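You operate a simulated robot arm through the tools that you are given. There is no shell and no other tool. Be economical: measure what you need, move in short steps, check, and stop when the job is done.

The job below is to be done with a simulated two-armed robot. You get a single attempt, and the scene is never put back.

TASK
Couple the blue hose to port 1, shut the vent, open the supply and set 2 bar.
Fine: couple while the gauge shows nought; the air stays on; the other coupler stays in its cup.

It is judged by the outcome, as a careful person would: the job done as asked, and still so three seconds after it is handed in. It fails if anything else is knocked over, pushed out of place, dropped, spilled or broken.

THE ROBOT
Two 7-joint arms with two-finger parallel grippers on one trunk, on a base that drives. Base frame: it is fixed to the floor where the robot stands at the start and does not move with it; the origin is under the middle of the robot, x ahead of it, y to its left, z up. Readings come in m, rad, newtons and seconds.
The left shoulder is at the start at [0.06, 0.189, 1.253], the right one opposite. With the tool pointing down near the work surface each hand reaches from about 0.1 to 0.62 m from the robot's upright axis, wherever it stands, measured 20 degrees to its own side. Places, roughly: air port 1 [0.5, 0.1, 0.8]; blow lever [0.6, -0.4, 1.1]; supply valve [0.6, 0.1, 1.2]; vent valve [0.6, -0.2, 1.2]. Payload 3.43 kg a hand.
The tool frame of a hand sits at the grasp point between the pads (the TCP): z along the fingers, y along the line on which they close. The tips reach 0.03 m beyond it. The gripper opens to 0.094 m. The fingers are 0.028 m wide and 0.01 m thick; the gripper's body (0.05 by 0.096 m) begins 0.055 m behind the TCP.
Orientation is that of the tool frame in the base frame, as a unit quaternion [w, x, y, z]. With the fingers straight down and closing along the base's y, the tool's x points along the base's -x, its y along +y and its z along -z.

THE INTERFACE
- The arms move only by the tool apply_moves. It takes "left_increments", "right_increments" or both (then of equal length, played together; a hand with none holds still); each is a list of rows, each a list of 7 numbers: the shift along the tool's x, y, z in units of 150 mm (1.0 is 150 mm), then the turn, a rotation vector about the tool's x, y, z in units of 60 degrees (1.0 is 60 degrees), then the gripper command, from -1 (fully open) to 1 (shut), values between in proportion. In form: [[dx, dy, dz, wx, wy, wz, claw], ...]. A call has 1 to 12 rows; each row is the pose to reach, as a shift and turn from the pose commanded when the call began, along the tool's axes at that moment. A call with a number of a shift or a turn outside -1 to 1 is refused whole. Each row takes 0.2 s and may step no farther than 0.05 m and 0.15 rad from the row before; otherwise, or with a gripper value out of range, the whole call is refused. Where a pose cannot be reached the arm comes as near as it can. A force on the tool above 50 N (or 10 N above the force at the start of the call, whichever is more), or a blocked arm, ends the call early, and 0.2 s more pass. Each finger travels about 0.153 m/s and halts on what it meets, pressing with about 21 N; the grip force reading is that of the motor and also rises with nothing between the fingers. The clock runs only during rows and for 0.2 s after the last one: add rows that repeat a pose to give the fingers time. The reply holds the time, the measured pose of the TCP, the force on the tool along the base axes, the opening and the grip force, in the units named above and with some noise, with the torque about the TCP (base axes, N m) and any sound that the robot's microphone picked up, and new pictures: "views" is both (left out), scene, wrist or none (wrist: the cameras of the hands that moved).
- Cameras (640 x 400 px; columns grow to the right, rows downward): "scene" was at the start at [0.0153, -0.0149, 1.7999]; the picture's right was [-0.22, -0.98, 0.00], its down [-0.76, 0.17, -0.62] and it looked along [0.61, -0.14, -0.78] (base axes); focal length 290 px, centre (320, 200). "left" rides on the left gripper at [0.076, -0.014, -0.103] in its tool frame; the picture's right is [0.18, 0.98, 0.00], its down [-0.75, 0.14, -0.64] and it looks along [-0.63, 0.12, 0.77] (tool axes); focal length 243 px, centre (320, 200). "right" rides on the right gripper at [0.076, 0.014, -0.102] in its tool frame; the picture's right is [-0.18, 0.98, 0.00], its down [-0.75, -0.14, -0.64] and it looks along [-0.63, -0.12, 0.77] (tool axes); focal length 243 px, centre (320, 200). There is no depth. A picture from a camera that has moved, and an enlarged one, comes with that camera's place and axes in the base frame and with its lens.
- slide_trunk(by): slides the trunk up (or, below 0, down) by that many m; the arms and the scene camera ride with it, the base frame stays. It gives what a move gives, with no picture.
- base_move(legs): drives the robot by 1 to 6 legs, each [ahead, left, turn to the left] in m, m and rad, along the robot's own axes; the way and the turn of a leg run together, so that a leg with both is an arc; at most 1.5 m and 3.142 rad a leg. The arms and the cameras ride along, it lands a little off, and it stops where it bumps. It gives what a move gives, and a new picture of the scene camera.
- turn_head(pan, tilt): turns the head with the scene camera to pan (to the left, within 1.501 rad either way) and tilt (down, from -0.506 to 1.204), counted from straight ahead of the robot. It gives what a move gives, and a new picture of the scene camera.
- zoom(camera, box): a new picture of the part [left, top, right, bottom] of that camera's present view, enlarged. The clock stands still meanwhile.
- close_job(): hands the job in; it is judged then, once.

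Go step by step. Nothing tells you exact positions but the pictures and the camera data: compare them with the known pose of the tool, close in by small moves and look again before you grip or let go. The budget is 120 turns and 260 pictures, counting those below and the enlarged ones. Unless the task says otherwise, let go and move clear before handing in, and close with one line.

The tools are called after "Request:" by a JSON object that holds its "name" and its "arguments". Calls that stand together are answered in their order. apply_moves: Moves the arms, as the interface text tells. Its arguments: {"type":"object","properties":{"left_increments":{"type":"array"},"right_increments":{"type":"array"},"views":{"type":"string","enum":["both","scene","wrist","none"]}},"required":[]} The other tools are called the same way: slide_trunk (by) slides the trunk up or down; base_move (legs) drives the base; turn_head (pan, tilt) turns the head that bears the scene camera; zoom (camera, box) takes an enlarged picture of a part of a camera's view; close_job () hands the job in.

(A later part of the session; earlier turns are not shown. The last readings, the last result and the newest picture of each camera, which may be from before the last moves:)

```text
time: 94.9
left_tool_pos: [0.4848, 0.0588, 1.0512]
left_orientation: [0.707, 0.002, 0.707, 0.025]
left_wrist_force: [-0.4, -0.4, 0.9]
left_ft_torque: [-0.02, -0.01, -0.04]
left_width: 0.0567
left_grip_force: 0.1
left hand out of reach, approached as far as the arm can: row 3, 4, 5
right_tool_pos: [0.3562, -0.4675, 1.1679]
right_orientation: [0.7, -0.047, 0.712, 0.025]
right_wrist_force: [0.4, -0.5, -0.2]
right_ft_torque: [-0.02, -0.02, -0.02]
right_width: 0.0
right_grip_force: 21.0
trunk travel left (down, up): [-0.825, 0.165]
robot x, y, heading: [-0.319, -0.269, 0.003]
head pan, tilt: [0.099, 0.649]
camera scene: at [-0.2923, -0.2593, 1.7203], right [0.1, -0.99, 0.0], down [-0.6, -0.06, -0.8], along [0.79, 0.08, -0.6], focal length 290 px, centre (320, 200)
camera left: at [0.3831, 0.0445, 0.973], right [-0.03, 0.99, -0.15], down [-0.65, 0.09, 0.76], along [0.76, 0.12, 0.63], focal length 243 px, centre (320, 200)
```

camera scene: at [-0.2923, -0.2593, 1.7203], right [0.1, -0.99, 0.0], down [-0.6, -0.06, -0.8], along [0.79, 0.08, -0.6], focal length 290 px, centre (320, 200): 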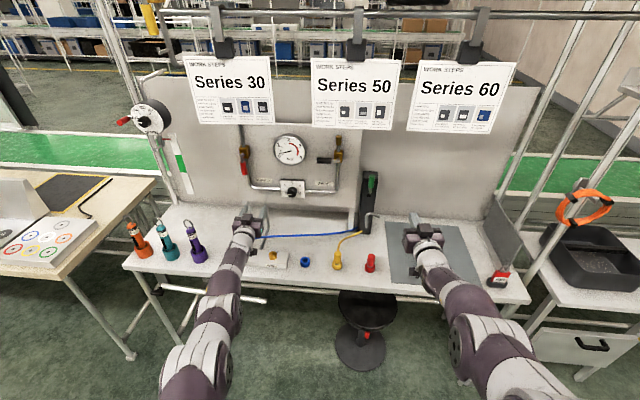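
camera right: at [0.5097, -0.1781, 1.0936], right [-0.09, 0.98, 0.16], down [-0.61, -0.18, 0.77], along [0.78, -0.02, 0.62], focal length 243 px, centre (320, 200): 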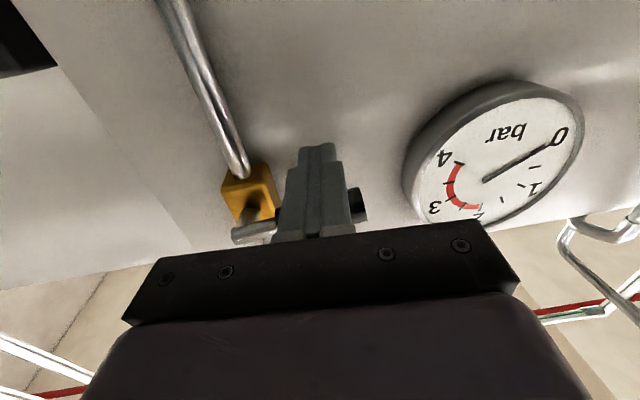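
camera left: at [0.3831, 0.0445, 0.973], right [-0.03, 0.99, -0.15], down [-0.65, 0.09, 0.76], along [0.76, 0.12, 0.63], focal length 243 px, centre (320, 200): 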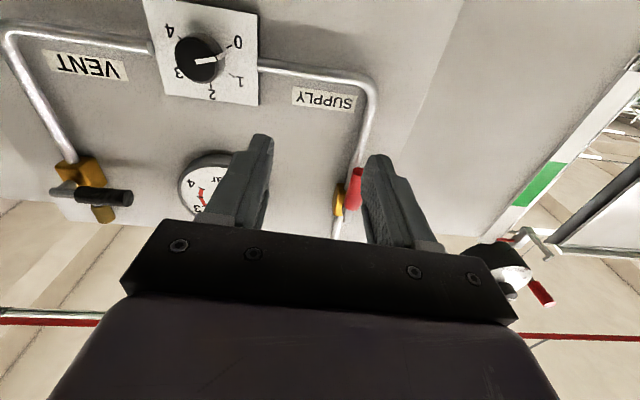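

The knob is at about (0.652, -0.05, 1.034); I'll slide the base 0.108 m right to line the left hand up with it.

Request:
{"name": "base_move", "arguments": {"legs": [[0, -0.108, 0]]}}

Request:
{"name": "apply_moves", "arguments": {"left_increments": [[0.05, 0, 0.1, 0, 0, 0, -0.2], [0.1, 0, 0.25, 0, 0, 0, -0.2], [0.1, 0, 0.4, 0, 0, 0, -0.2], [0.1, 0, 0.4, 0, 0, 0, -0.2]], "views": "wrist"}}

Request:
{"name": "zoom", "arguments": {"camera": "left", "box": [160, 0, 480, 200]}}

```text
time: 96.1
left_tool_pos: [0.4863, -0.0515, 1.0517]
left_orientation: [0.707, 0.003, 0.707, 0.024]
left_wrist_force: [-0.2, 0.3, 0.3]
left_ft_torque: [0.0, 0.0, 0.0]
left_width: 0.0564
left_grip_force: 0.1
right_tool_pos: [0.3571, -0.5755, 1.1689]
right_orientation: [0.701, -0.046, 0.712, 0.025]
right_wrist_force: [-0.7, 0.3, 0.1]
right_ft_torque: [0.0, -0.03, 0.0]
right_width: 0.0003
right_grip_force: 20.7
trunk travel left (down, up): [-0.825, 0.165]
robot x, y, heading: [-0.3231, -0.3814, 0.001]
head pan, tilt: [0.099, 0.649]
camera scene: at [-0.2921, -0.3681, 1.7202], right [0.1, -0.99, 0.0], down [-0.6, -0.06, -0.8], along [0.79, 0.08, -0.6], focal length 290 px, centre (320, 200)
```

scene: 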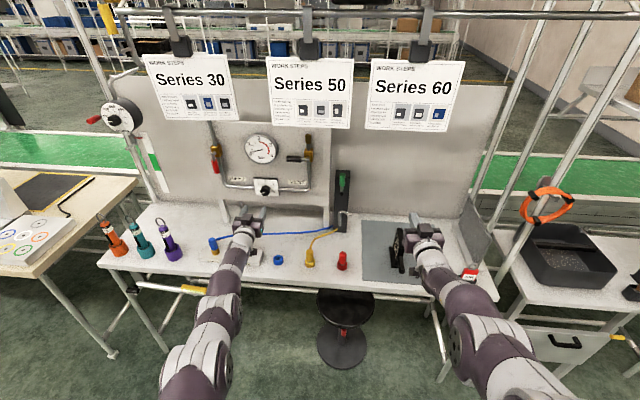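

```text
time: 97.1
left_tool_pos: [0.4885, -0.0538, 1.052]
left_orientation: [0.706, 0.002, 0.707, 0.025]
left_wrist_force: [-0.5, 0.4, 0.3]
left_ft_torque: [0.0, -0.01, 0.0]
left_width: 0.0566
left_grip_force: 0.1
left hand out of reach, approached as far as the arm can: row 1, 2, 3, 4
right_tool_pos: [0.3566, -0.5776, 1.1688]
right_orientation: [0.701, -0.046, 0.711, 0.026]
right_wrist_force: [0.5, 0.1, 0.5]
right_ft_torque: [-0.04, 0.0, 0.02]
right_width: 0.0
right_grip_force: 20.9
trunk travel left (down, up): [-0.825, 0.165]
robot x, y, heading: [-0.3207, -0.3793, 0.001]
head pan, tilt: [0.099, 0.649]
camera left: at [0.3861, -0.0678, 0.9744], right [-0.03, 0.99, -0.15], down [-0.64, 0.09, 0.76], along [0.76, 0.12, 0.63], focal length 243 px, centre (320, 200)
```

left: 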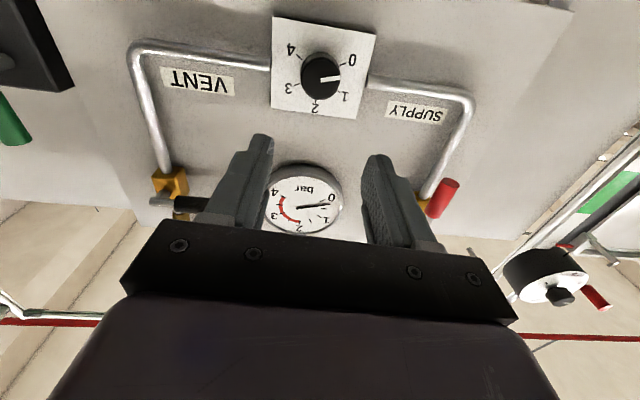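

```text
2.00 times, centred on (320, 100) of left
camera zoom: at [0.3861, -0.0678, 0.9744], right [-0.03, 0.99, -0.15], down [-0.64, 0.09, 0.76], along [0.76, 0.12, 0.63], focal length 485 px, centre (320, 400)
```

zoom: 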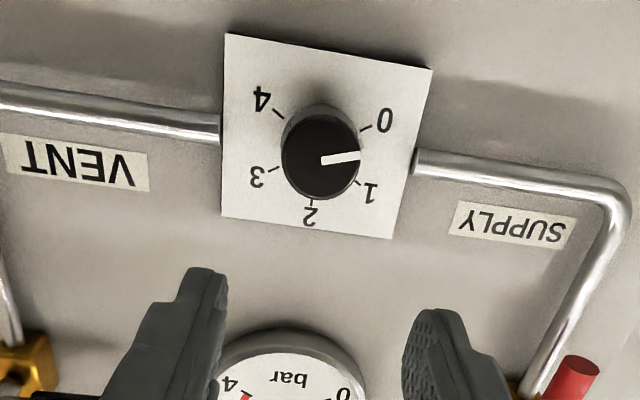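

Pointer is near 0.3; 2 bar lies ~110° clockwise from here. The arm is at a limit, so I'll use trunk and base to approach. First roll the wrist 50° counter-clockwise to gain turning range, and lower the trunk 17 mm.

Request:
{"name": "apply_moves", "arguments": {"left_increments": [[0, 0, 0, 0, 0, -0.14, -0.2], [0, 0, 0, 0, 0, -0.28, -0.2], [0, 0, 0, 0, 0, -0.42, -0.2], [0, 0, 0, 0, 0, -0.56, -0.2], [0, 0, 0, 0, 0, -0.7, -0.2], [0, 0, 0, 0, 0, -0.84, -0.2]], "views": "none"}}

Request:
{"name": "slide_trunk", "arguments": {"by": -0.017}}

Request:
{"name": "zoom", "arguments": {"camera": "left", "box": [0, 0, 640, 400]}}

```text
time: 98.5
left_tool_pos: [0.4892, -0.0546, 1.0544]
left_orientation: [0.649, -0.301, 0.64, -0.279]
left_wrist_force: [0.4, -0.4, 0.7]
left_ft_torque: [-0.01, 0.03, 0.01]
left_width: 0.0563
left_grip_force: 0.0
right_tool_pos: [0.3558, -0.5768, 1.1693]
right_orientation: [0.701, -0.048, 0.712, 0.027]
right_wrist_force: [0.1, -0.2, -0.5]
right_ft_torque: [-0.01, -0.02, 0.01]
right_width: 0.0001
right_grip_force: 20.7
trunk travel left (down, up): [-0.825, 0.165]
robot x, y, heading: [-0.3209, -0.3735, 0.001]
head pan, tilt: [0.099, 0.649]
```

```text
time: 99.1
left_tool_pos: [0.4894, -0.053, 1.0378]
left_orientation: [0.649, -0.3, 0.64, -0.28]
left_wrist_force: [0.4, 0.9, -0.1]
left_ft_torque: [0.03, 0.01, -0.01]
left_width: 0.0567
left_grip_force: 0.0
right_tool_pos: [0.356, -0.5776, 1.1517]
right_orientation: [0.701, -0.046, 0.711, 0.025]
right_wrist_force: [-0.4, -0.7, 0.1]
right_ft_torque: [-0.01, 0.05, -0.01]
right_width: 0.0
right_grip_force: 21.1
trunk travel left (down, up): [-0.808, 0.182]
robot x, y, heading: [-0.3207, -0.3827, 0.001]
head pan, tilt: [0.099, 0.649]
```

```text
1.00 times, centred on (320, 200) of left (not enlarged: the box is as wide or as high as the picture)
camera zoom: at [0.3882, -0.1222, 0.9954], right [-0.02, 0.52, -0.86], down [-0.66, 0.64, 0.4], along [0.75, 0.57, 0.33], focal length 243 px, centre (320, 200)
```

zoom: 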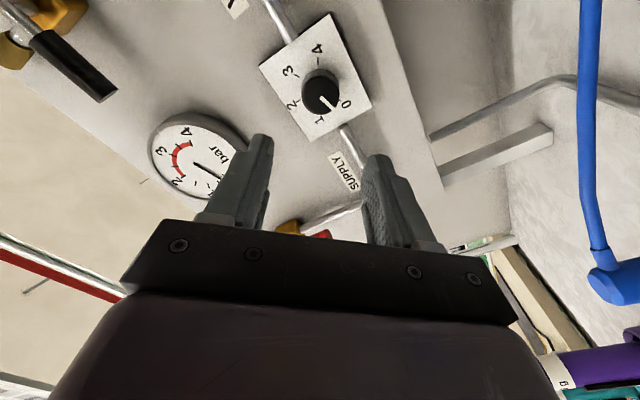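

Aligned with the knob axis (y -0.05, z 1.035). Drive the base forward 0.12 m.

Request:
{"name": "base_move", "arguments": {"legs": [[0.12, 0, 0]]}}

Request:
{"name": "zoom", "arguments": {"camera": "left", "box": [160, 0, 480, 200]}}

Request:
{"name": "zoom", "arguments": {"camera": "scene", "box": [180, 130, 340, 230]}}

```text
time: 100.4
left_tool_pos: [0.6094, -0.0525, 1.0368]
left_orientation: [0.65, -0.3, 0.64, -0.278]
left_wrist_force: [0.2, 0.9, -0.1]
left_ft_torque: [-0.01, 0.02, 0.0]
left_width: 0.0564
left_grip_force: 0.2
right_tool_pos: [0.4762, -0.5756, 1.1514]
right_orientation: [0.701, -0.046, 0.711, 0.025]
right_wrist_force: [0.2, -0.1, 0.4]
right_ft_torque: [0.04, -0.01, -0.01]
right_width: 0.0
right_grip_force: 20.9
trunk travel left (down, up): [-0.808, 0.182]
robot x, y, heading: [-0.2034, -0.3774, 0.002]
head pan, tilt: [0.099, 0.649]
camera scene: at [-0.1732, -0.368, 1.7033], right [0.1, -0.99, 0.0], down [-0.6, -0.06, -0.8], along [0.79, 0.08, -0.6], focal length 290 px, centre (320, 200)
```

scene: 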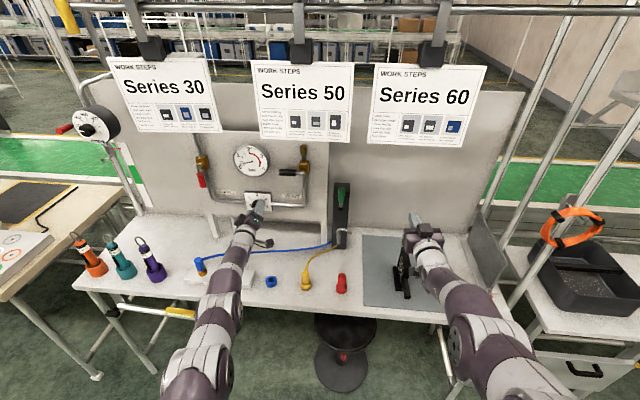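

```text
2.00 times, centred on (320, 100) of left
camera zoom: at [0.5073, -0.1212, 0.9958], right [-0.02, 0.52, -0.86], down [-0.66, 0.64, 0.4], along [0.75, 0.57, 0.33], focal length 485 px, centre (320, 400)
```

zoom: 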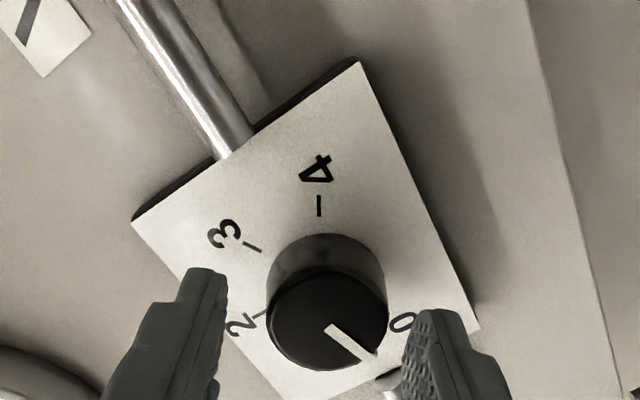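

```text
4.00 times, centred on (260, 180) of scene
camera zoom: at [-0.1732, -0.368, 1.7033], right [0.1, -0.99, 0.0], down [-0.6, -0.06, -0.8], along [0.79, 0.08, -0.6], focal length 1161 px, centre (560, 280)
```

zoom: 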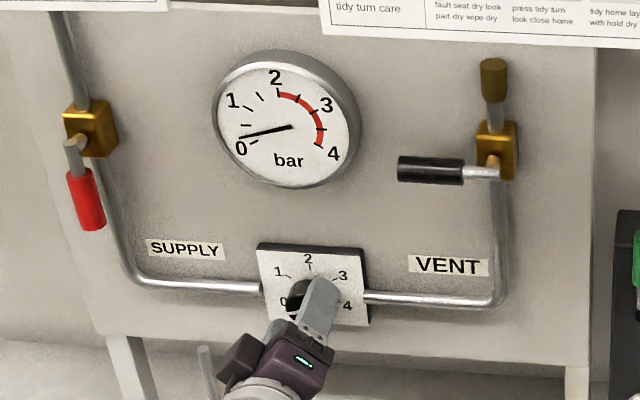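

The knob sits between the fingers. Advance ~22 mm with the arm, if it can.

Request:
{"name": "apply_moves", "arguments": {"left_increments": [[0, 0.01, 0.07, 0, 0, 0, -0.2], [0, 0.01, 0.15, 0, 0, 0, -0.2], [0, 0.01, 0.15, 0, 0, 0, -0.2]], "views": "wrist"}}

Request:
{"name": "zoom", "arguments": {"camera": "scene", "box": [220, 160, 300, 210]}}

```text
time: 101.2
left_tool_pos: [0.6074, -0.0512, 1.0372]
left_orientation: [0.65, -0.3, 0.641, -0.278]
left_wrist_force: [0.5, -0.6, 0.2]
left_ft_torque: [0.02, 0.0, -0.01]
left_width: 0.0565
left_grip_force: 0.0
left hand out of reach, approached as far as the arm can: row 1, 2, 3
right_tool_pos: [0.4762, -0.5766, 1.1522]
right_orientation: [0.701, -0.046, 0.711, 0.026]
right_wrist_force: [0.7, 0.0, 0.1]
right_ft_torque: [0.0, 0.0, 0.01]
right_width: 0.0
right_grip_force: 21.2
trunk travel left (down, up): [-0.808, 0.182]
robot x, y, heading: [-0.1967, -0.3789, 0.003]
head pan, tilt: [0.099, 0.649]
camera left: at [0.5079, -0.1212, 0.9952], right [-0.02, 0.52, -0.86], down [-0.66, 0.64, 0.4], along [0.75, 0.57, 0.33], focal length 243 px, centre (320, 200)
```

left: 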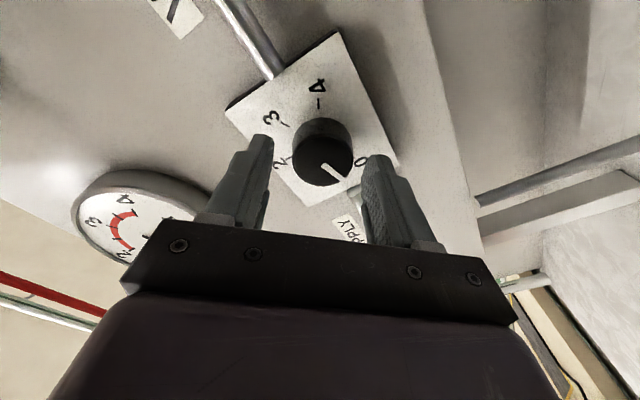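

```text
8.00 times, centred on (260, 185) of scene
camera zoom: at [-0.1721, -0.368, 1.7032], right [0.1, -0.99, 0.0], down [-0.6, -0.06, -0.8], along [0.79, 0.08, -0.6], focal length 2322 px, centre (800, 320)
```

zoom: 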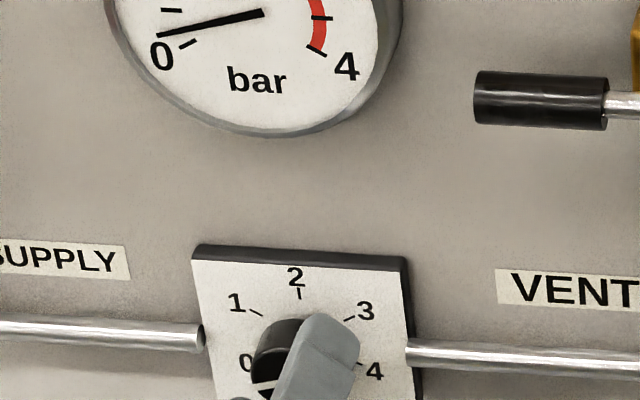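

The arm is at its limit, so I nudge the base forward 0.022 m.

Request:
{"name": "base_move", "arguments": {"legs": [[0.022, 0, 0]]}}

Request:
{"name": "zoom", "arguments": {"camera": "left", "box": [160, 0, 480, 240]}}

```text
time: 102.0
left_tool_pos: [0.6308, -0.0522, 1.0366]
left_orientation: [0.649, -0.3, 0.641, -0.279]
left_wrist_force: [0.0, 0.3, 0.1]
left_ft_torque: [0.01, 0.03, 0.03]
left_width: 0.0565
left_grip_force: 0.0
right_tool_pos: [0.4996, -0.5753, 1.1513]
right_orientation: [0.7, -0.047, 0.712, 0.026]
right_wrist_force: [-0.4, 0.0, -0.1]
right_ft_torque: [0.0, 0.0, 0.0]
right_width: 0.0
right_grip_force: 21.2
trunk travel left (down, up): [-0.808, 0.182]
robot x, y, heading: [-0.1808, -0.3806, 0.002]
head pan, tilt: [0.099, 0.649]
camera scene: at [-0.1488, -0.3676, 1.7031], right [0.1, -0.99, 0.0], down [-0.6, -0.06, -0.8], along [0.79, 0.08, -0.61], focal length 290 px, centre (320, 200)
```

scene: 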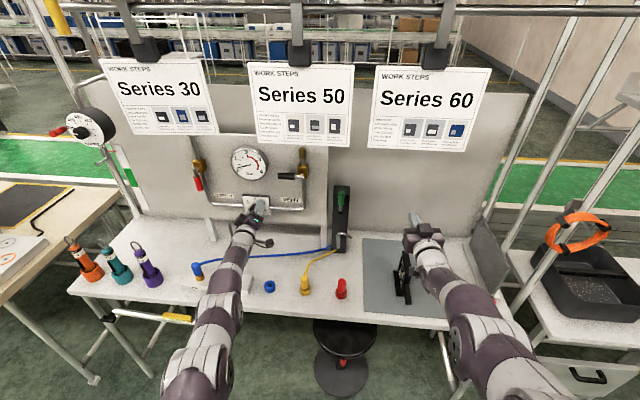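

```text
1.67 times, centred on (320, 120) of left
camera zoom: at [0.5307, -0.1211, 0.9947], right [-0.02, 0.52, -0.86], down [-0.66, 0.64, 0.4], along [0.75, 0.57, 0.33], focal length 404 px, centre (320, 333)
```

zoom: 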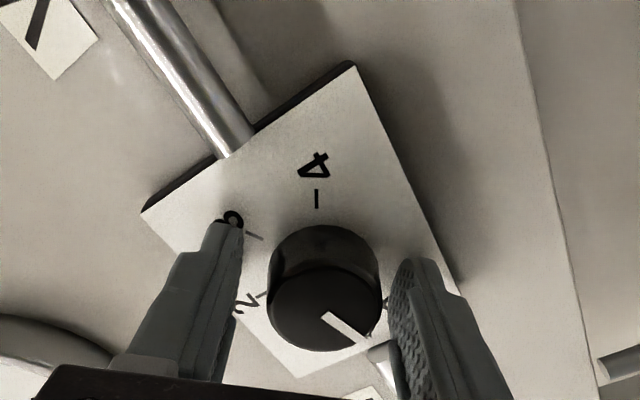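

Request:
{"name": "apply_moves", "arguments": {"left_increments": [[0, 0.02, 0, 0, 0, 0, 0], [0, 0.02, 0, 0, 0, 0, 0.2], [0, 0.02, 0, 0, 0, 0, 1], [0, 0.02, 0, 0, 0, 0, 1]], "views": "none"}}

Request:
{"name": "zoom", "arguments": {"camera": "left", "box": [160, 0, 480, 240]}}

Request:
{"name": "zoom", "arguments": {"camera": "scene", "box": [200, 130, 320, 220]}}

```text
time: 103.0
left_tool_pos: [0.6287, -0.0499, 1.0375]
left_orientation: [0.65, -0.3, 0.64, -0.279]
left_wrist_force: [0.3, 0.1, 2.4]
left_ft_torque: [0.0, -0.76, -0.94]
left_width: 0.04
left_grip_force: 45.2
right_tool_pos: [0.4973, -0.5759, 1.1522]
right_orientation: [0.701, -0.046, 0.711, 0.025]
right_wrist_force: [-0.4, -0.1, -0.3]
right_ft_torque: [0.01, 0.01, 0.02]
right_width: 0.0002
right_grip_force: 21.3
trunk travel left (down, up): [-0.808, 0.182]
robot x, y, heading: [-0.1782, -0.38, -0.001]
head pan, tilt: [0.099, 0.649]
```

```text
1.67 times, centred on (320, 120) of left
camera zoom: at [0.5288, -0.1194, 0.9943], right [-0.02, 0.52, -0.86], down [-0.66, 0.63, 0.4], along [0.75, 0.58, 0.33], focal length 404 px, centre (320, 333)
```

zoom: 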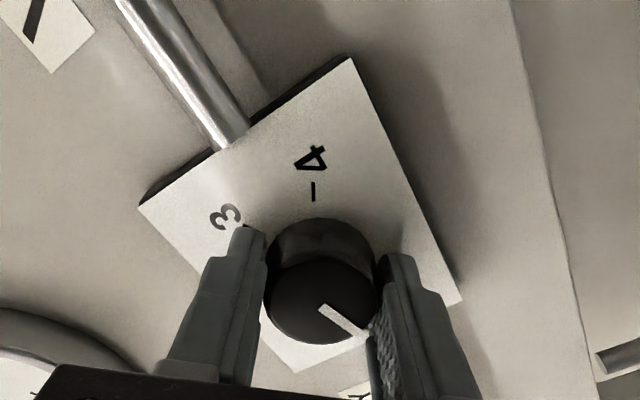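

```text
4.44 times, centred on (260, 175) of scene
camera zoom: at [-0.1505, -0.368, 1.7032], right [0.1, -0.99, 0.0], down [-0.6, -0.06, -0.8], along [0.79, 0.08, -0.6], focal length 1290 px, centre (587, 311)
```

zoom: 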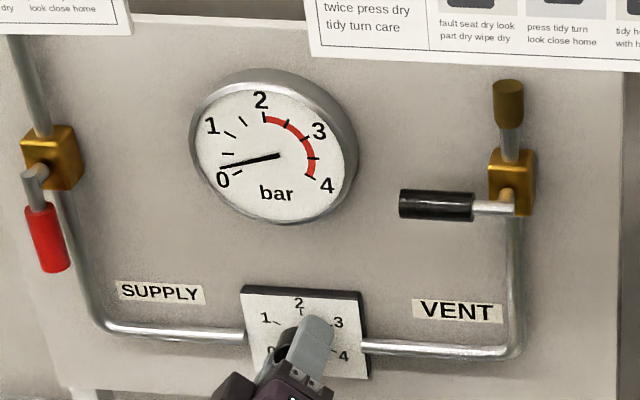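

Knob gripped (40 mm). Turn clockwise ~40° and check the gauge.

Request:
{"name": "apply_moves", "arguments": {"left_increments": [[0, 0, 0, 0, 0, 0.14, 1], [0, 0, 0, 0, 0, 0.28, 1], [0, 0, 0, 0, 0, 0.42, 1], [0, 0, 0, 0, 0, 0.56, 1], [0, 0, 0, 0, 0, 0.67, 1]], "views": "none"}}

Request:
{"name": "zoom", "arguments": {"camera": "scene", "box": [200, 130, 320, 220]}}

```text
time: 104.2
left_tool_pos: [0.6294, -0.051, 1.0371]
left_orientation: [0.707, -0.06, 0.704, -0.038]
left_wrist_force: [-0.4, -3.5, 2.5]
left_ft_torque: [-0.02, -1.41, -0.89]
left_width: 0.0403
left_grip_force: 45.5
right_tool_pos: [0.4967, -0.5783, 1.153]
right_orientation: [0.701, -0.046, 0.711, 0.026]
right_wrist_force: [0.1, 0.6, -0.2]
right_ft_torque: [0.01, -0.01, 0.01]
right_width: 0.0
right_grip_force: 21.2
trunk travel left (down, up): [-0.808, 0.182]
robot x, y, heading: [-0.1783, -0.3807, 0.003]
head pan, tilt: [0.099, 0.649]
```

```text
4.44 times, centred on (260, 175) of scene
camera zoom: at [-0.1511, -0.3695, 1.7032], right [0.1, -0.99, 0.0], down [-0.6, -0.06, -0.8], along [0.79, 0.08, -0.6], focal length 1290 px, centre (587, 311)
```

zoom: 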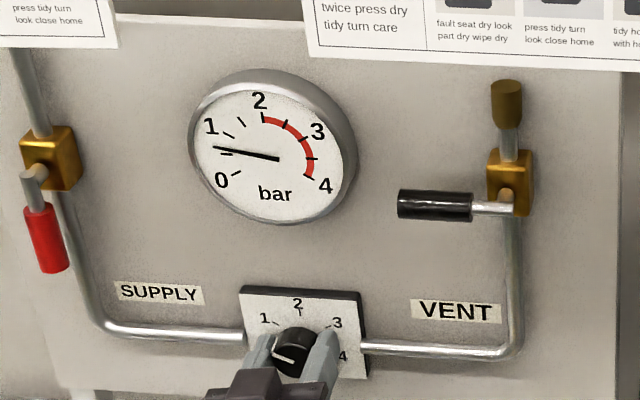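

Gauge is at ~0.65 and responds. Turn another ~40°.

Request:
{"name": "apply_moves", "arguments": {"left_increments": [[0, 0, 0, 0, 0, 0.14, 1], [0, 0, 0, 0, 0, 0.28, 1], [0, 0, 0, 0, 0, 0.42, 1], [0, 0, 0, 0, 0, 0.56, 1], [0, 0, 0, 0, 0, 0.67, 1], [0, 0, 0, 0, 0, 0.67, 1]], "views": "none"}}

Request:
{"name": "zoom", "arguments": {"camera": "scene", "box": [200, 130, 320, 220]}}

Request:
{"name": "zoom", "arguments": {"camera": "scene", "box": [160, 220, 320, 320]}}

```text
time: 105.6
left_tool_pos: [0.6272, -0.0519, 1.0361]
left_orientation: [0.678, 0.17, 0.691, 0.185]
left_wrist_force: [0.1, -20.0, -29.7]
left_ft_torque: [-0.04, 1.09, -1.7]
left_width: 0.0398
left_grip_force: 44.5
left hand out of reach, approached as far as the arm can: row 4, 5, 6
right_tool_pos: [0.5017, -0.5779, 1.1484]
right_orientation: [0.699, -0.047, 0.713, 0.026]
right_wrist_force: [-0.6, -0.9, -0.1]
right_ft_torque: [-0.02, 0.0, 0.0]
right_width: 0.0003
right_grip_force: 20.9
trunk travel left (down, up): [-0.808, 0.182]
robot x, y, heading: [-0.1781, -0.3769, -0.002]
head pan, tilt: [0.099, 0.649]
```

```text
4.44 times, centred on (260, 175) of scene
camera zoom: at [-0.1444, -0.3706, 1.7024], right [0.1, -0.99, 0.0], down [-0.6, -0.06, -0.79], along [0.79, 0.08, -0.61], focal length 1290 px, centre (587, 311)
```

zoom: 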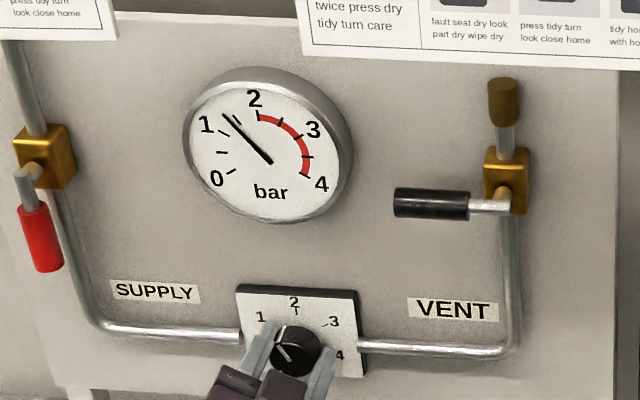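

```text
4.00 times, centred on (240, 270) of scene
camera zoom: at [-0.1444, -0.3706, 1.7024], right [0.1, -0.99, 0.0], down [-0.6, -0.06, -0.79], along [0.79, 0.08, -0.61], focal length 1161 px, centre (640, -80)
```

zoom: 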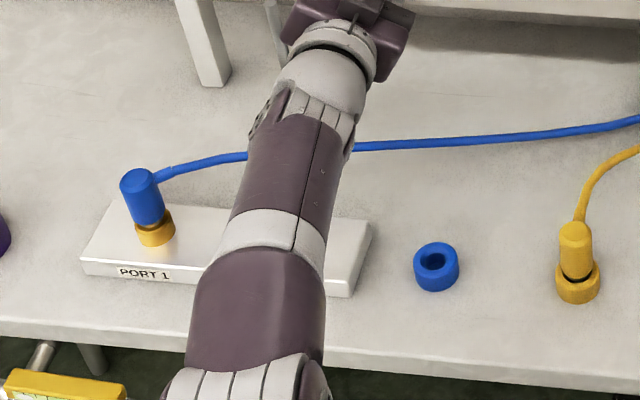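

Gauge ~1.25; the wrist has reached its roll limit. Release, roll back ~58°, regrip.

Request:
{"name": "apply_moves", "arguments": {"left_increments": [[0, 0, 0, 0, 0, 0, 0], [0, 0, 0, 0, 0, 0, -0.2], [0, 0, 0, 0, 0, -0.14, -0.2], [0, 0, 0, 0, 0, -0.28, -0.2], [0, 0, 0, 0, 0, -0.42, -0.2], [0, 0, 0, 0, 0, -0.56, -0.2], [0, 0, 0, 0, 0, -0.7, -0.2], [0, 0, 0, 0, 0, -0.84, -0.2], [0, 0, 0, 0, 0, -0.98, -0.2], [0, 0, 0, 0, 0, -0.98, -0.2]], "views": "none"}}

Request:
{"name": "zoom", "arguments": {"camera": "left", "box": [160, 0, 480, 240]}}

Request:
{"name": "zoom", "arguments": {"camera": "scene", "box": [200, 130, 320, 220]}}

```text
time: 107.8
left_tool_pos: [0.6229, -0.0429, 1.0541]
left_orientation: [0.691, -0.192, 0.675, -0.173]
left_wrist_force: [-0.5, 0.1, 0.8]
left_ft_torque: [0.01, 0.03, -0.01]
left_width: 0.0564
left_grip_force: 0.1
right_tool_pos: [0.4996, -0.5762, 1.1515]
right_orientation: [0.701, -0.047, 0.711, 0.026]
right_wrist_force: [-0.1, -0.6, -0.1]
right_ft_torque: [0.03, 0.02, -0.01]
right_width: 0.0
right_grip_force: 20.8
trunk travel left (down, up): [-0.808, 0.182]
robot x, y, heading: [-0.176, -0.3763, 0.007]
head pan, tilt: [0.099, 0.649]
```

```text
1.67 times, centred on (320, 120) of left
camera zoom: at [0.5239, -0.0955, 0.9923], right [-0.02, 0.76, -0.65], down [-0.67, 0.48, 0.57], along [0.75, 0.44, 0.5], focal length 404 px, centre (320, 333)
```

zoom: 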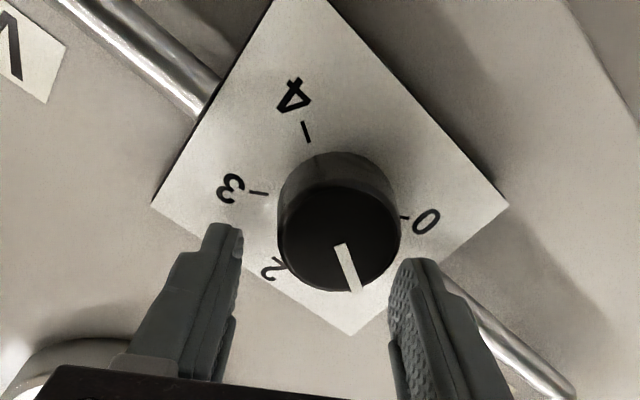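

```text
4.44 times, centred on (260, 175) of scene
camera zoom: at [-0.1503, -0.368, 1.7032], right [0.1, -0.99, 0.0], down [-0.6, -0.06, -0.8], along [0.79, 0.08, -0.6], focal length 1290 px, centre (587, 311)
```

zoom: 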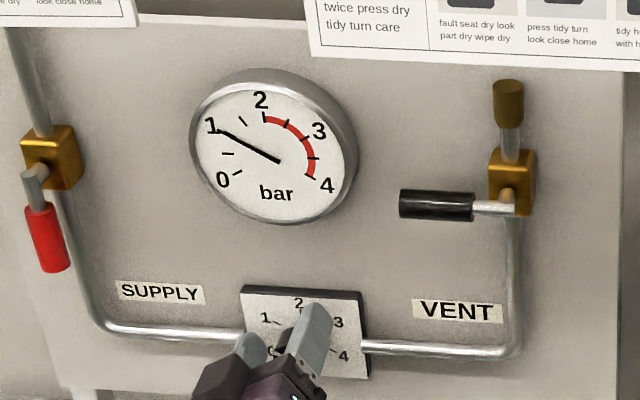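

Gauge ~1.0 now and the hand drifted ~18 mm up. Re-centre on the knob before gripping.

Request:
{"name": "apply_moves", "arguments": {"left_increments": [[0.06, 0.01, 0, 0, 0, 0, -0.2], [0.125, 0.02, 0, 0, 0, 0, -0.2], [0.125, 0.02, 0.03, 0, 0, 0, -0.2], [0.125, 0.02, 0.03, 0, 0, 0, -0.2]], "views": "none"}}

Request:
{"name": "zoom", "arguments": {"camera": "left", "box": [160, 0, 480, 240]}}

Request:
{"name": "zoom", "arguments": {"camera": "scene", "box": [200, 130, 320, 220]}}

```text
time: 108.8
left_tool_pos: [0.6255, -0.0512, 1.0231]
left_orientation: [0.686, -0.195, 0.68, -0.17]
left_wrist_force: [-0.4, -0.7, -0.3]
left_ft_torque: [0.05, 0.02, -0.03]
left_width: 0.0564
left_grip_force: 0.2
right_tool_pos: [0.4994, -0.5759, 1.1515]
right_orientation: [0.701, -0.046, 0.711, 0.025]
right_wrist_force: [0.0, -0.8, 0.6]
right_ft_torque: [-0.03, 0.02, -0.03]
right_width: 0.0
right_grip_force: 21.3
trunk travel left (down, up): [-0.808, 0.182]
robot x, y, heading: [-0.1793, -0.3775, 0.002]
head pan, tilt: [0.099, 0.649]
```

```text
1.67 times, centred on (320, 120) of left
camera zoom: at [0.524, -0.1039, 0.9627], right [-0.03, 0.76, -0.65], down [-0.66, 0.48, 0.58], along [0.75, 0.44, 0.49], focal length 404 px, centre (320, 333)
```

zoom: 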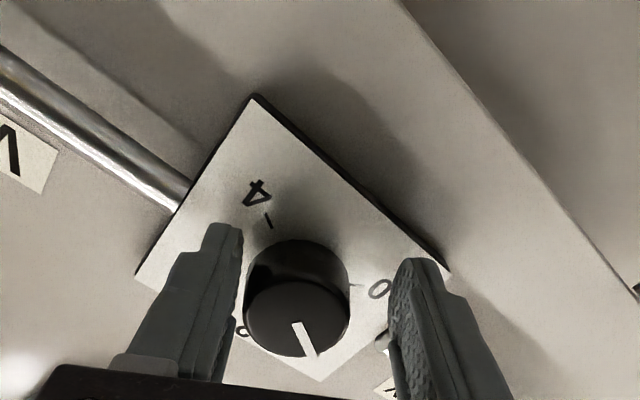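

```text
4.44 times, centred on (260, 175) of scene
camera zoom: at [-0.1503, -0.3678, 1.7032], right [0.1, -0.99, 0.0], down [-0.6, -0.06, -0.8], along [0.79, 0.08, -0.6], focal length 1290 px, centre (587, 311)
```

zoom: 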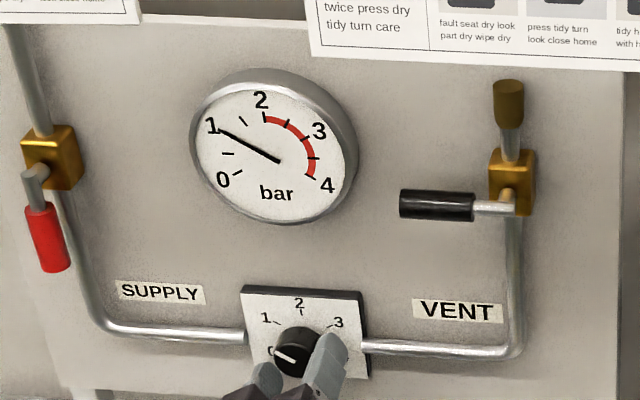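

Request:
{"name": "apply_moves", "arguments": {"left_increments": [[-0.04, -0.015, 0, 0, 0, 0, -0.2], [-0.08, -0.03, 0, 0, 0, 0, -0.2], [-0.08, -0.03, 0, 0, 0, 0, -0.2]], "views": "none"}}

Request:
{"name": "zoom", "arguments": {"camera": "left", "box": [160, 0, 480, 240]}}

```text
time: 109.6
left_tool_pos: [0.6269, -0.0477, 1.0346]
left_orientation: [0.686, -0.195, 0.68, -0.172]
left_wrist_force: [0.3, 0.5, -0.1]
left_ft_torque: [0.0, -0.05, 0.03]
left_width: 0.0564
left_grip_force: 0.1
right_tool_pos: [0.4987, -0.5755, 1.151]
right_orientation: [0.701, -0.047, 0.711, 0.026]
right_wrist_force: [0.0, 0.3, 0.3]
right_ft_torque: [0.01, 0.02, -0.02]
right_width: 0.0
right_grip_force: 20.9
trunk travel left (down, up): [-0.808, 0.182]
robot x, y, heading: [-0.181, -0.383, -0.001]
head pan, tilt: [0.099, 0.649]
```

```text
1.67 times, centred on (320, 120) of left
camera zoom: at [0.5249, -0.1019, 0.9749], right [-0.03, 0.76, -0.65], down [-0.66, 0.48, 0.58], along [0.75, 0.44, 0.49], focal length 404 px, centre (320, 333)
```

zoom: 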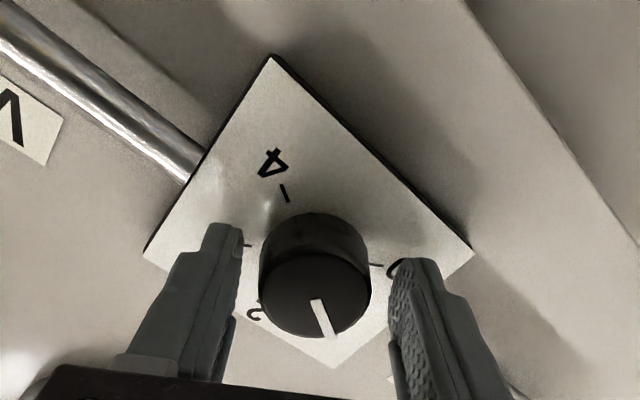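

Centred. Grip and turn clockwise ~45°.

Request:
{"name": "apply_moves", "arguments": {"left_increments": [[0, 0, 0, 0, 0, 0, 0.2], [0, 0, 0, 0, 0, 0, 1], [0, 0, 0, 0, 0, 0, 1], [0, 0, 0, 0, 0, 0.14, 1], [0, 0, 0, 0, 0, 0.28, 1], [0, 0, 0, 0, 0, 0.42, 1], [0, 0, 0, 0, 0, 0.56, 1], [0, 0, 0, 0, 0, 0.7, 1], [0, 0, 0, 0, 0, 0.7, 1]], "views": "none"}}

Request:
{"name": "zoom", "arguments": {"camera": "scene", "box": [200, 130, 320, 220]}}

```text
time: 111.6
left_tool_pos: [0.6254, -0.051, 1.0381]
left_orientation: [0.702, 0.065, 0.704, 0.086]
left_wrist_force: [11.2, -11.6, 6.5]
left_ft_torque: [-0.02, -0.86, -1.55]
left_width: 0.0404
left_grip_force: 44.9
right_tool_pos: [0.4991, -0.579, 1.1503]
right_orientation: [0.701, -0.045, 0.712, 0.026]
right_wrist_force: [0.5, 0.0, -0.5]
right_ft_torque: [0.02, -0.05, 0.04]
right_width: 0.0
right_grip_force: 21.1
trunk travel left (down, up): [-0.808, 0.182]
robot x, y, heading: [-0.178, -0.3773, 0.002]
head pan, tilt: [0.099, 0.649]
```

```text
4.44 times, centred on (260, 175) of scene
camera zoom: at [-0.1491, -0.3714, 1.7033], right [0.1, -0.99, 0.0], down [-0.6, -0.06, -0.8], along [0.79, 0.08, -0.61], focal length 1290 px, centre (587, 311)
```

zoom: 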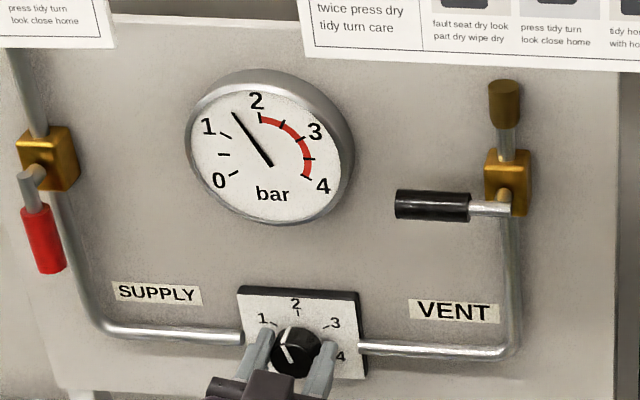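

Gauge ~1.5. A bit more within the wrist range, then release gently and roll back.

Request:
{"name": "apply_moves", "arguments": {"left_increments": [[0, 0, 0, 0, 0, 0.1, 1], [0, 0, 0, 0, 0, 0.2, 1], [0, 0, 0, 0, 0, 0.2, 1], [0, 0, 0, 0, 0, 0.2, 0], [0, 0, 0, 0, 0, 0.2, -0.2], [0, 0, 0, 0, 0, 0.2, -0.2]], "views": "none"}}

Request:
{"name": "zoom", "arguments": {"camera": "scene", "box": [200, 130, 320, 220]}}

```text
time: 113.0
left_tool_pos: [0.6243, -0.0471, 1.0365]
left_orientation: [0.689, 0.135, 0.694, 0.159]
left_wrist_force: [0.0, 0.2, -0.6]
left_ft_torque: [-0.02, -0.04, 0.01]
left_width: 0.0563
left_grip_force: 0.1
right_tool_pos: [0.4984, -0.5753, 1.1512]
right_orientation: [0.701, -0.047, 0.711, 0.026]
right_wrist_force: [0.7, 0.7, 0.4]
right_ft_torque: [0.03, 0.02, -0.01]
right_width: 0.0
right_grip_force: 20.9
trunk travel left (down, up): [-0.808, 0.182]
robot x, y, heading: [-0.1805, -0.3817, 0.002]
head pan, tilt: [0.099, 0.649]
```

```text
4.44 times, centred on (260, 175) of scene
camera zoom: at [-0.1505, -0.3671, 1.7032], right [0.1, -0.99, 0.0], down [-0.6, -0.06, -0.8], along [0.79, 0.08, -0.6], focal length 1290 px, centre (587, 311)
```

zoom: 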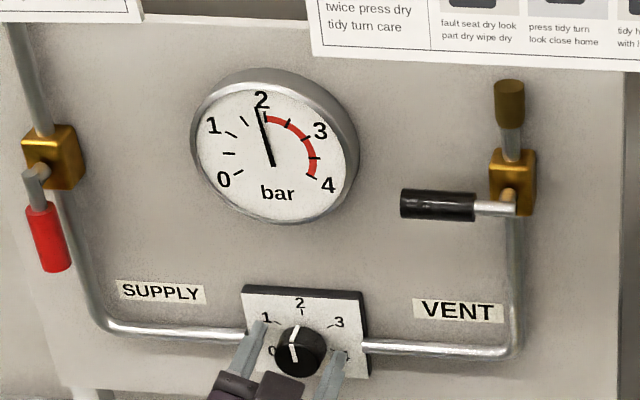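

The hand is open and the gauge reads near 2. Zoom in to read it exactly, and check the coupler.

Request:
{"name": "zoom", "arguments": {"camera": "scene", "box": [228, 140, 276, 175]}}

Request:
{"name": "zoom", "arguments": {"camera": "left", "box": [160, 0, 480, 240]}}

Request:
{"name": "zoom", "arguments": {"camera": "scene", "box": [160, 240, 240, 300]}}

```text
11.43 times, centred on (252, 158) of scene
camera zoom: at [-0.1505, -0.3671, 1.7032], right [0.1, -0.99, 0.0], down [-0.6, -0.06, -0.8], along [0.79, 0.08, -0.6], focal length 3317 px, centre (1097, 686)
```

zoom: 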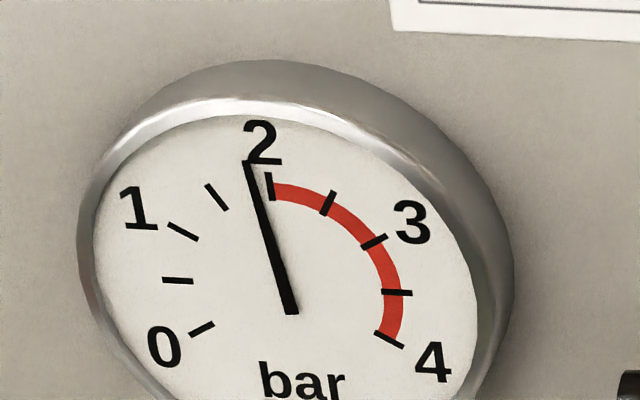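

```text
1.67 times, centred on (320, 120) of left
camera zoom: at [0.5206, -0.0335, 0.9595], right [-0.03, 0.97, 0.23], down [-0.63, -0.2, 0.75], along [0.77, -0.12, 0.62], focal length 404 px, centre (320, 333)
```

zoom: 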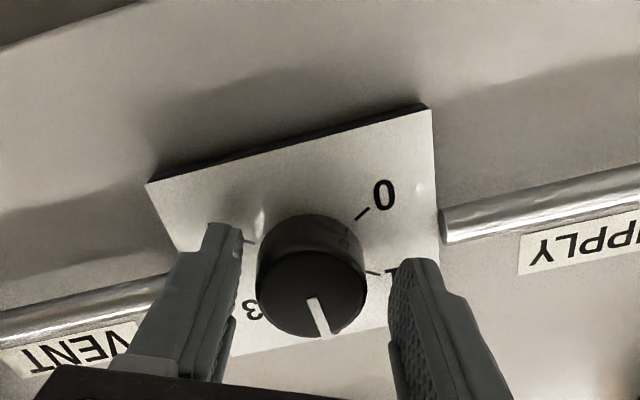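

```text
6.67 times, centred on (200, 270) of scene
camera zoom: at [-0.1505, -0.3671, 1.7032], right [0.1, -0.99, 0.0], down [-0.6, -0.06, -0.8], along [0.79, 0.08, -0.6], focal length 1935 px, centre (1120, -267)
```

zoom: 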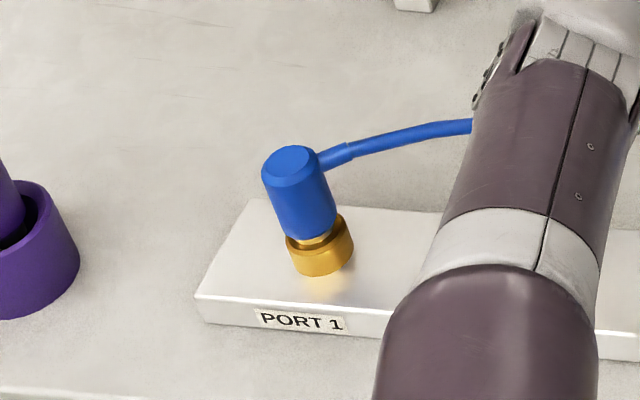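

Gauge reads about 1.89 and holds steady; the coupler holds. A fine turn of ~6° more is needed: roll back a little and regrip.

Request:
{"name": "apply_moves", "arguments": {"left_increments": [[0, 0, 0, 0, 0, -0.14, -0.2], [0, 0, 0, 0, 0, -0.28, -0.2], [0, 0, 0, 0, 0, -0.4, -0.2], [0, 0, 0, 0, 0, -0.4, -0.2]], "views": "none"}}

Request:
{"name": "zoom", "arguments": {"camera": "left", "box": [160, 0, 480, 240]}}

Request:
{"name": "zoom", "arguments": {"camera": "scene", "box": [228, 140, 276, 175]}}

```text
time: 114.0
left_tool_pos: [0.6265, -0.0472, 1.0351]
left_orientation: [0.707, -0.012, 0.707, 0.011]
left_wrist_force: [-0.2, -0.6, 0.1]
left_ft_torque: [0.01, -0.02, 0.0]
left_width: 0.0564
left_grip_force: 0.2
right_tool_pos: [0.499, -0.5762, 1.1517]
right_orientation: [0.701, -0.046, 0.711, 0.025]
right_wrist_force: [0.8, 0.3, 0.2]
right_ft_torque: [0.0, 0.01, 0.01]
right_width: 0.0001
right_grip_force: 21.4
trunk travel left (down, up): [-0.808, 0.182]
robot x, y, heading: [-0.1767, -0.3795, 0.004]
head pan, tilt: [0.099, 0.649]
```

```text
1.67 times, centred on (320, 120) of left
camera zoom: at [0.5236, -0.0656, 0.9578], right [-0.03, 0.98, -0.19], down [-0.65, 0.12, 0.75], along [0.76, 0.14, 0.63], focal length 404 px, centre (320, 333)
```

zoom: 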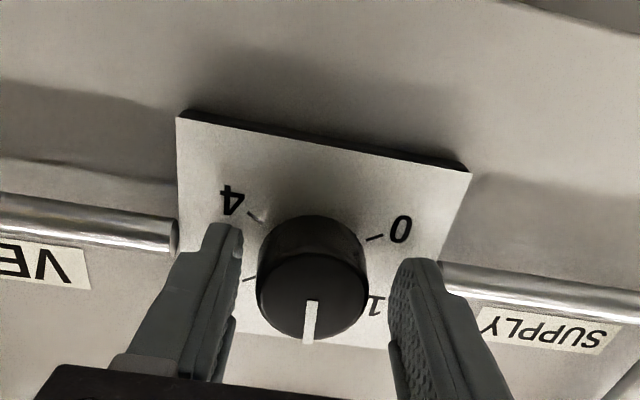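

```text
11.43 times, centred on (252, 158) of scene
camera zoom: at [-0.1502, -0.3678, 1.7032], right [0.1, -0.99, 0.0], down [-0.6, -0.06, -0.8], along [0.79, 0.08, -0.6], focal length 3317 px, centre (1097, 686)
```

zoom: 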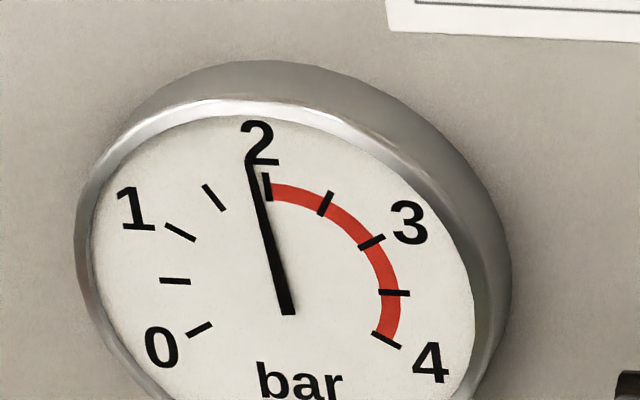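

Request:
{"name": "apply_moves", "arguments": {"left_increments": [[0, 0, 0, 0, 0, 0, 0.2], [0, 0, 0, 0, 0, 0, 1], [0, 0, 0, 0, 0, 0, 1], [0, 0, 0, 0, 0, 0.06, 1], [0, 0, 0, 0, 0, 0.11, 1], [0, 0, 0, 0, 0, 0.11, 1]], "views": "none"}}

Request:
{"name": "zoom", "arguments": {"camera": "scene", "box": [228, 140, 276, 175]}}

```text
time: 115.4
left_tool_pos: [0.6259, -0.0509, 1.0362]
left_orientation: [0.705, 0.03, 0.707, 0.052]
left_wrist_force: [-1.9, -12.8, -3.3]
left_ft_torque: [0.01, -0.86, -1.63]
left_width: 0.0399
left_grip_force: 44.4
right_tool_pos: [0.4985, -0.5781, 1.1517]
right_orientation: [0.701, -0.046, 0.711, 0.027]
right_wrist_force: [-0.4, 0.4, 0.2]
right_ft_torque: [-0.04, -0.01, 0.02]
right_width: 0.0
right_grip_force: 21.0
trunk travel left (down, up): [-0.808, 0.182]
robot x, y, heading: [-0.1785, -0.3808, 0.001]
head pan, tilt: [0.099, 0.649]
```

```text
11.43 times, centred on (252, 158) of scene
camera zoom: at [-0.1501, -0.371, 1.7032], right [0.1, -0.99, 0.0], down [-0.6, -0.06, -0.8], along [0.79, 0.08, -0.6], focal length 3317 px, centre (1097, 686)
```

zoom: 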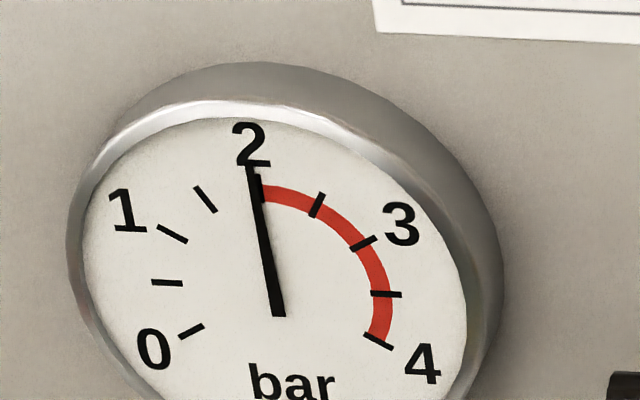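

Needle is on the 2 mark. Release and check it stays.

Request:
{"name": "apply_moves", "arguments": {"left_increments": [[0, 0, 0, 0, 0, 0, 0.1], [0, 0, 0, 0, 0, 0, -0.2], [0, 0, 0, 0, 0, 0, -0.2], [0, 0, 0, 0, 0, 0, -0.2]], "views": "none"}}

Request:
{"name": "zoom", "arguments": {"camera": "scene", "box": [228, 140, 276, 175]}}

```text
time: 116.4
left_tool_pos: [0.6261, -0.0501, 1.0354]
left_orientation: [0.705, 0.03, 0.707, 0.052]
left_wrist_force: [-0.4, 0.6, -0.5]
left_ft_torque: [0.02, 0.0, -0.02]
left_width: 0.0561
left_grip_force: 0.1
right_tool_pos: [0.499, -0.5762, 1.1519]
right_orientation: [0.701, -0.047, 0.712, 0.025]
right_wrist_force: [0.1, 0.0, -0.5]
right_ft_torque: [0.05, -0.01, -0.01]
right_width: 0.0001
right_grip_force: 20.9
trunk travel left (down, up): [-0.808, 0.182]
robot x, y, heading: [-0.1781, -0.378, 0.005]
head pan, tilt: [0.099, 0.649]
```

```text
11.43 times, centred on (252, 158) of scene
camera zoom: at [-0.1503, -0.3676, 1.7032], right [0.1, -0.99, 0.0], down [-0.6, -0.06, -0.8], along [0.79, 0.08, -0.6], focal length 3317 px, centre (1097, 686)
```

zoom: 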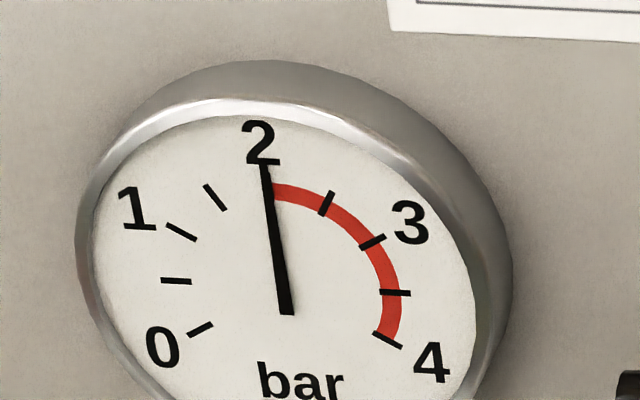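

Exactly 2 bar with the hand open. Back the base straight out to clear.

Request:
{"name": "base_move", "arguments": {"legs": [[-0.2, 0, 0]]}}

Request:
{"name": "zoom", "arguments": {"camera": "scene", "box": [180, 120, 340, 220]}}

Request:
{"name": "zoom", "arguments": {"camera": "scene", "box": [140, 200, 380, 310]}}

```text
time: 118.0
left_tool_pos: [0.4259, -0.0478, 1.0358]
left_orientation: [0.705, 0.028, 0.707, 0.052]
left_wrist_force: [1.2, -0.4, -1.0]
left_ft_torque: [0.03, 0.0, -0.01]
left_width: 0.0564
left_grip_force: 0.1
right_tool_pos: [0.301, -0.5751, 1.1519]
right_orientation: [0.7, -0.049, 0.712, 0.027]
right_wrist_force: [-0.3, -0.4, -0.2]
right_ft_torque: [0.01, -0.03, -0.03]
right_width: 0.0002
right_grip_force: 20.8
trunk travel left (down, up): [-0.808, 0.182]
robot x, y, heading: [-0.3754, -0.3771, 0.008]
head pan, tilt: [0.099, 0.649]
camera scene: at [-0.3495, -0.3685, 1.7032], right [0.1, -0.99, 0.0], down [-0.6, -0.06, -0.8], along [0.79, 0.08, -0.6], focal length 290 px, centre (320, 200)
```

scene: 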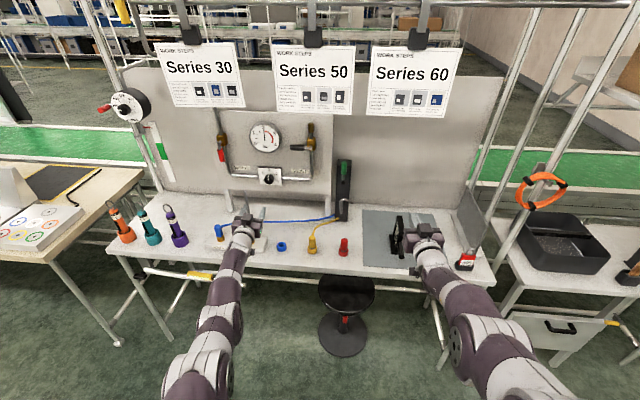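

```text
4.00 times, centred on (260, 170) of scene
camera zoom: at [-0.3495, -0.3685, 1.7032], right [0.1, -0.99, 0.0], down [-0.6, -0.06, -0.8], along [0.79, 0.08, -0.6], focal length 1161 px, centre (560, 320)
```

zoom: 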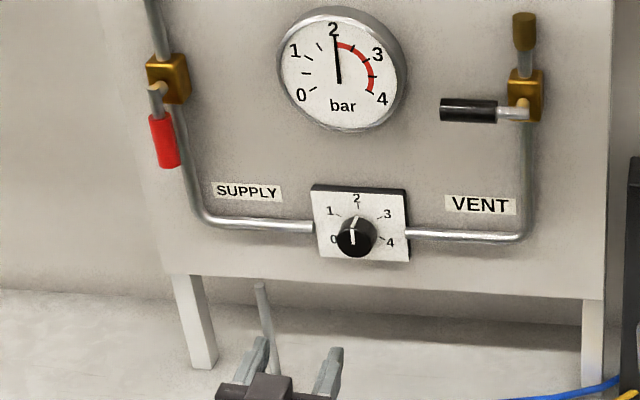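

```text
2.67 times, centred on (260, 255) of scene
camera zoom: at [-0.3495, -0.3685, 1.7032], right [0.1, -0.99, 0.0], down [-0.6, -0.06, -0.8], along [0.79, 0.08, -0.6], focal length 774 px, centre (480, 53)
```

zoom: 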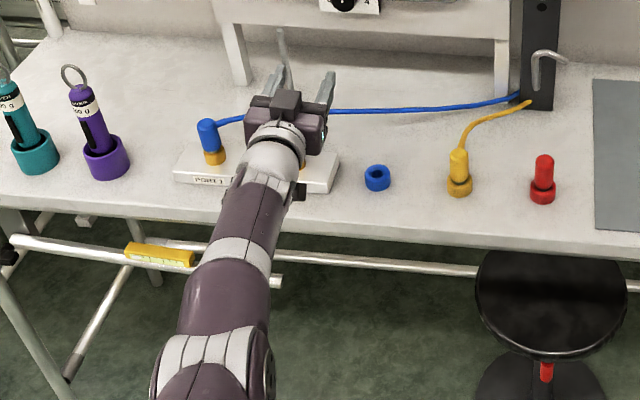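

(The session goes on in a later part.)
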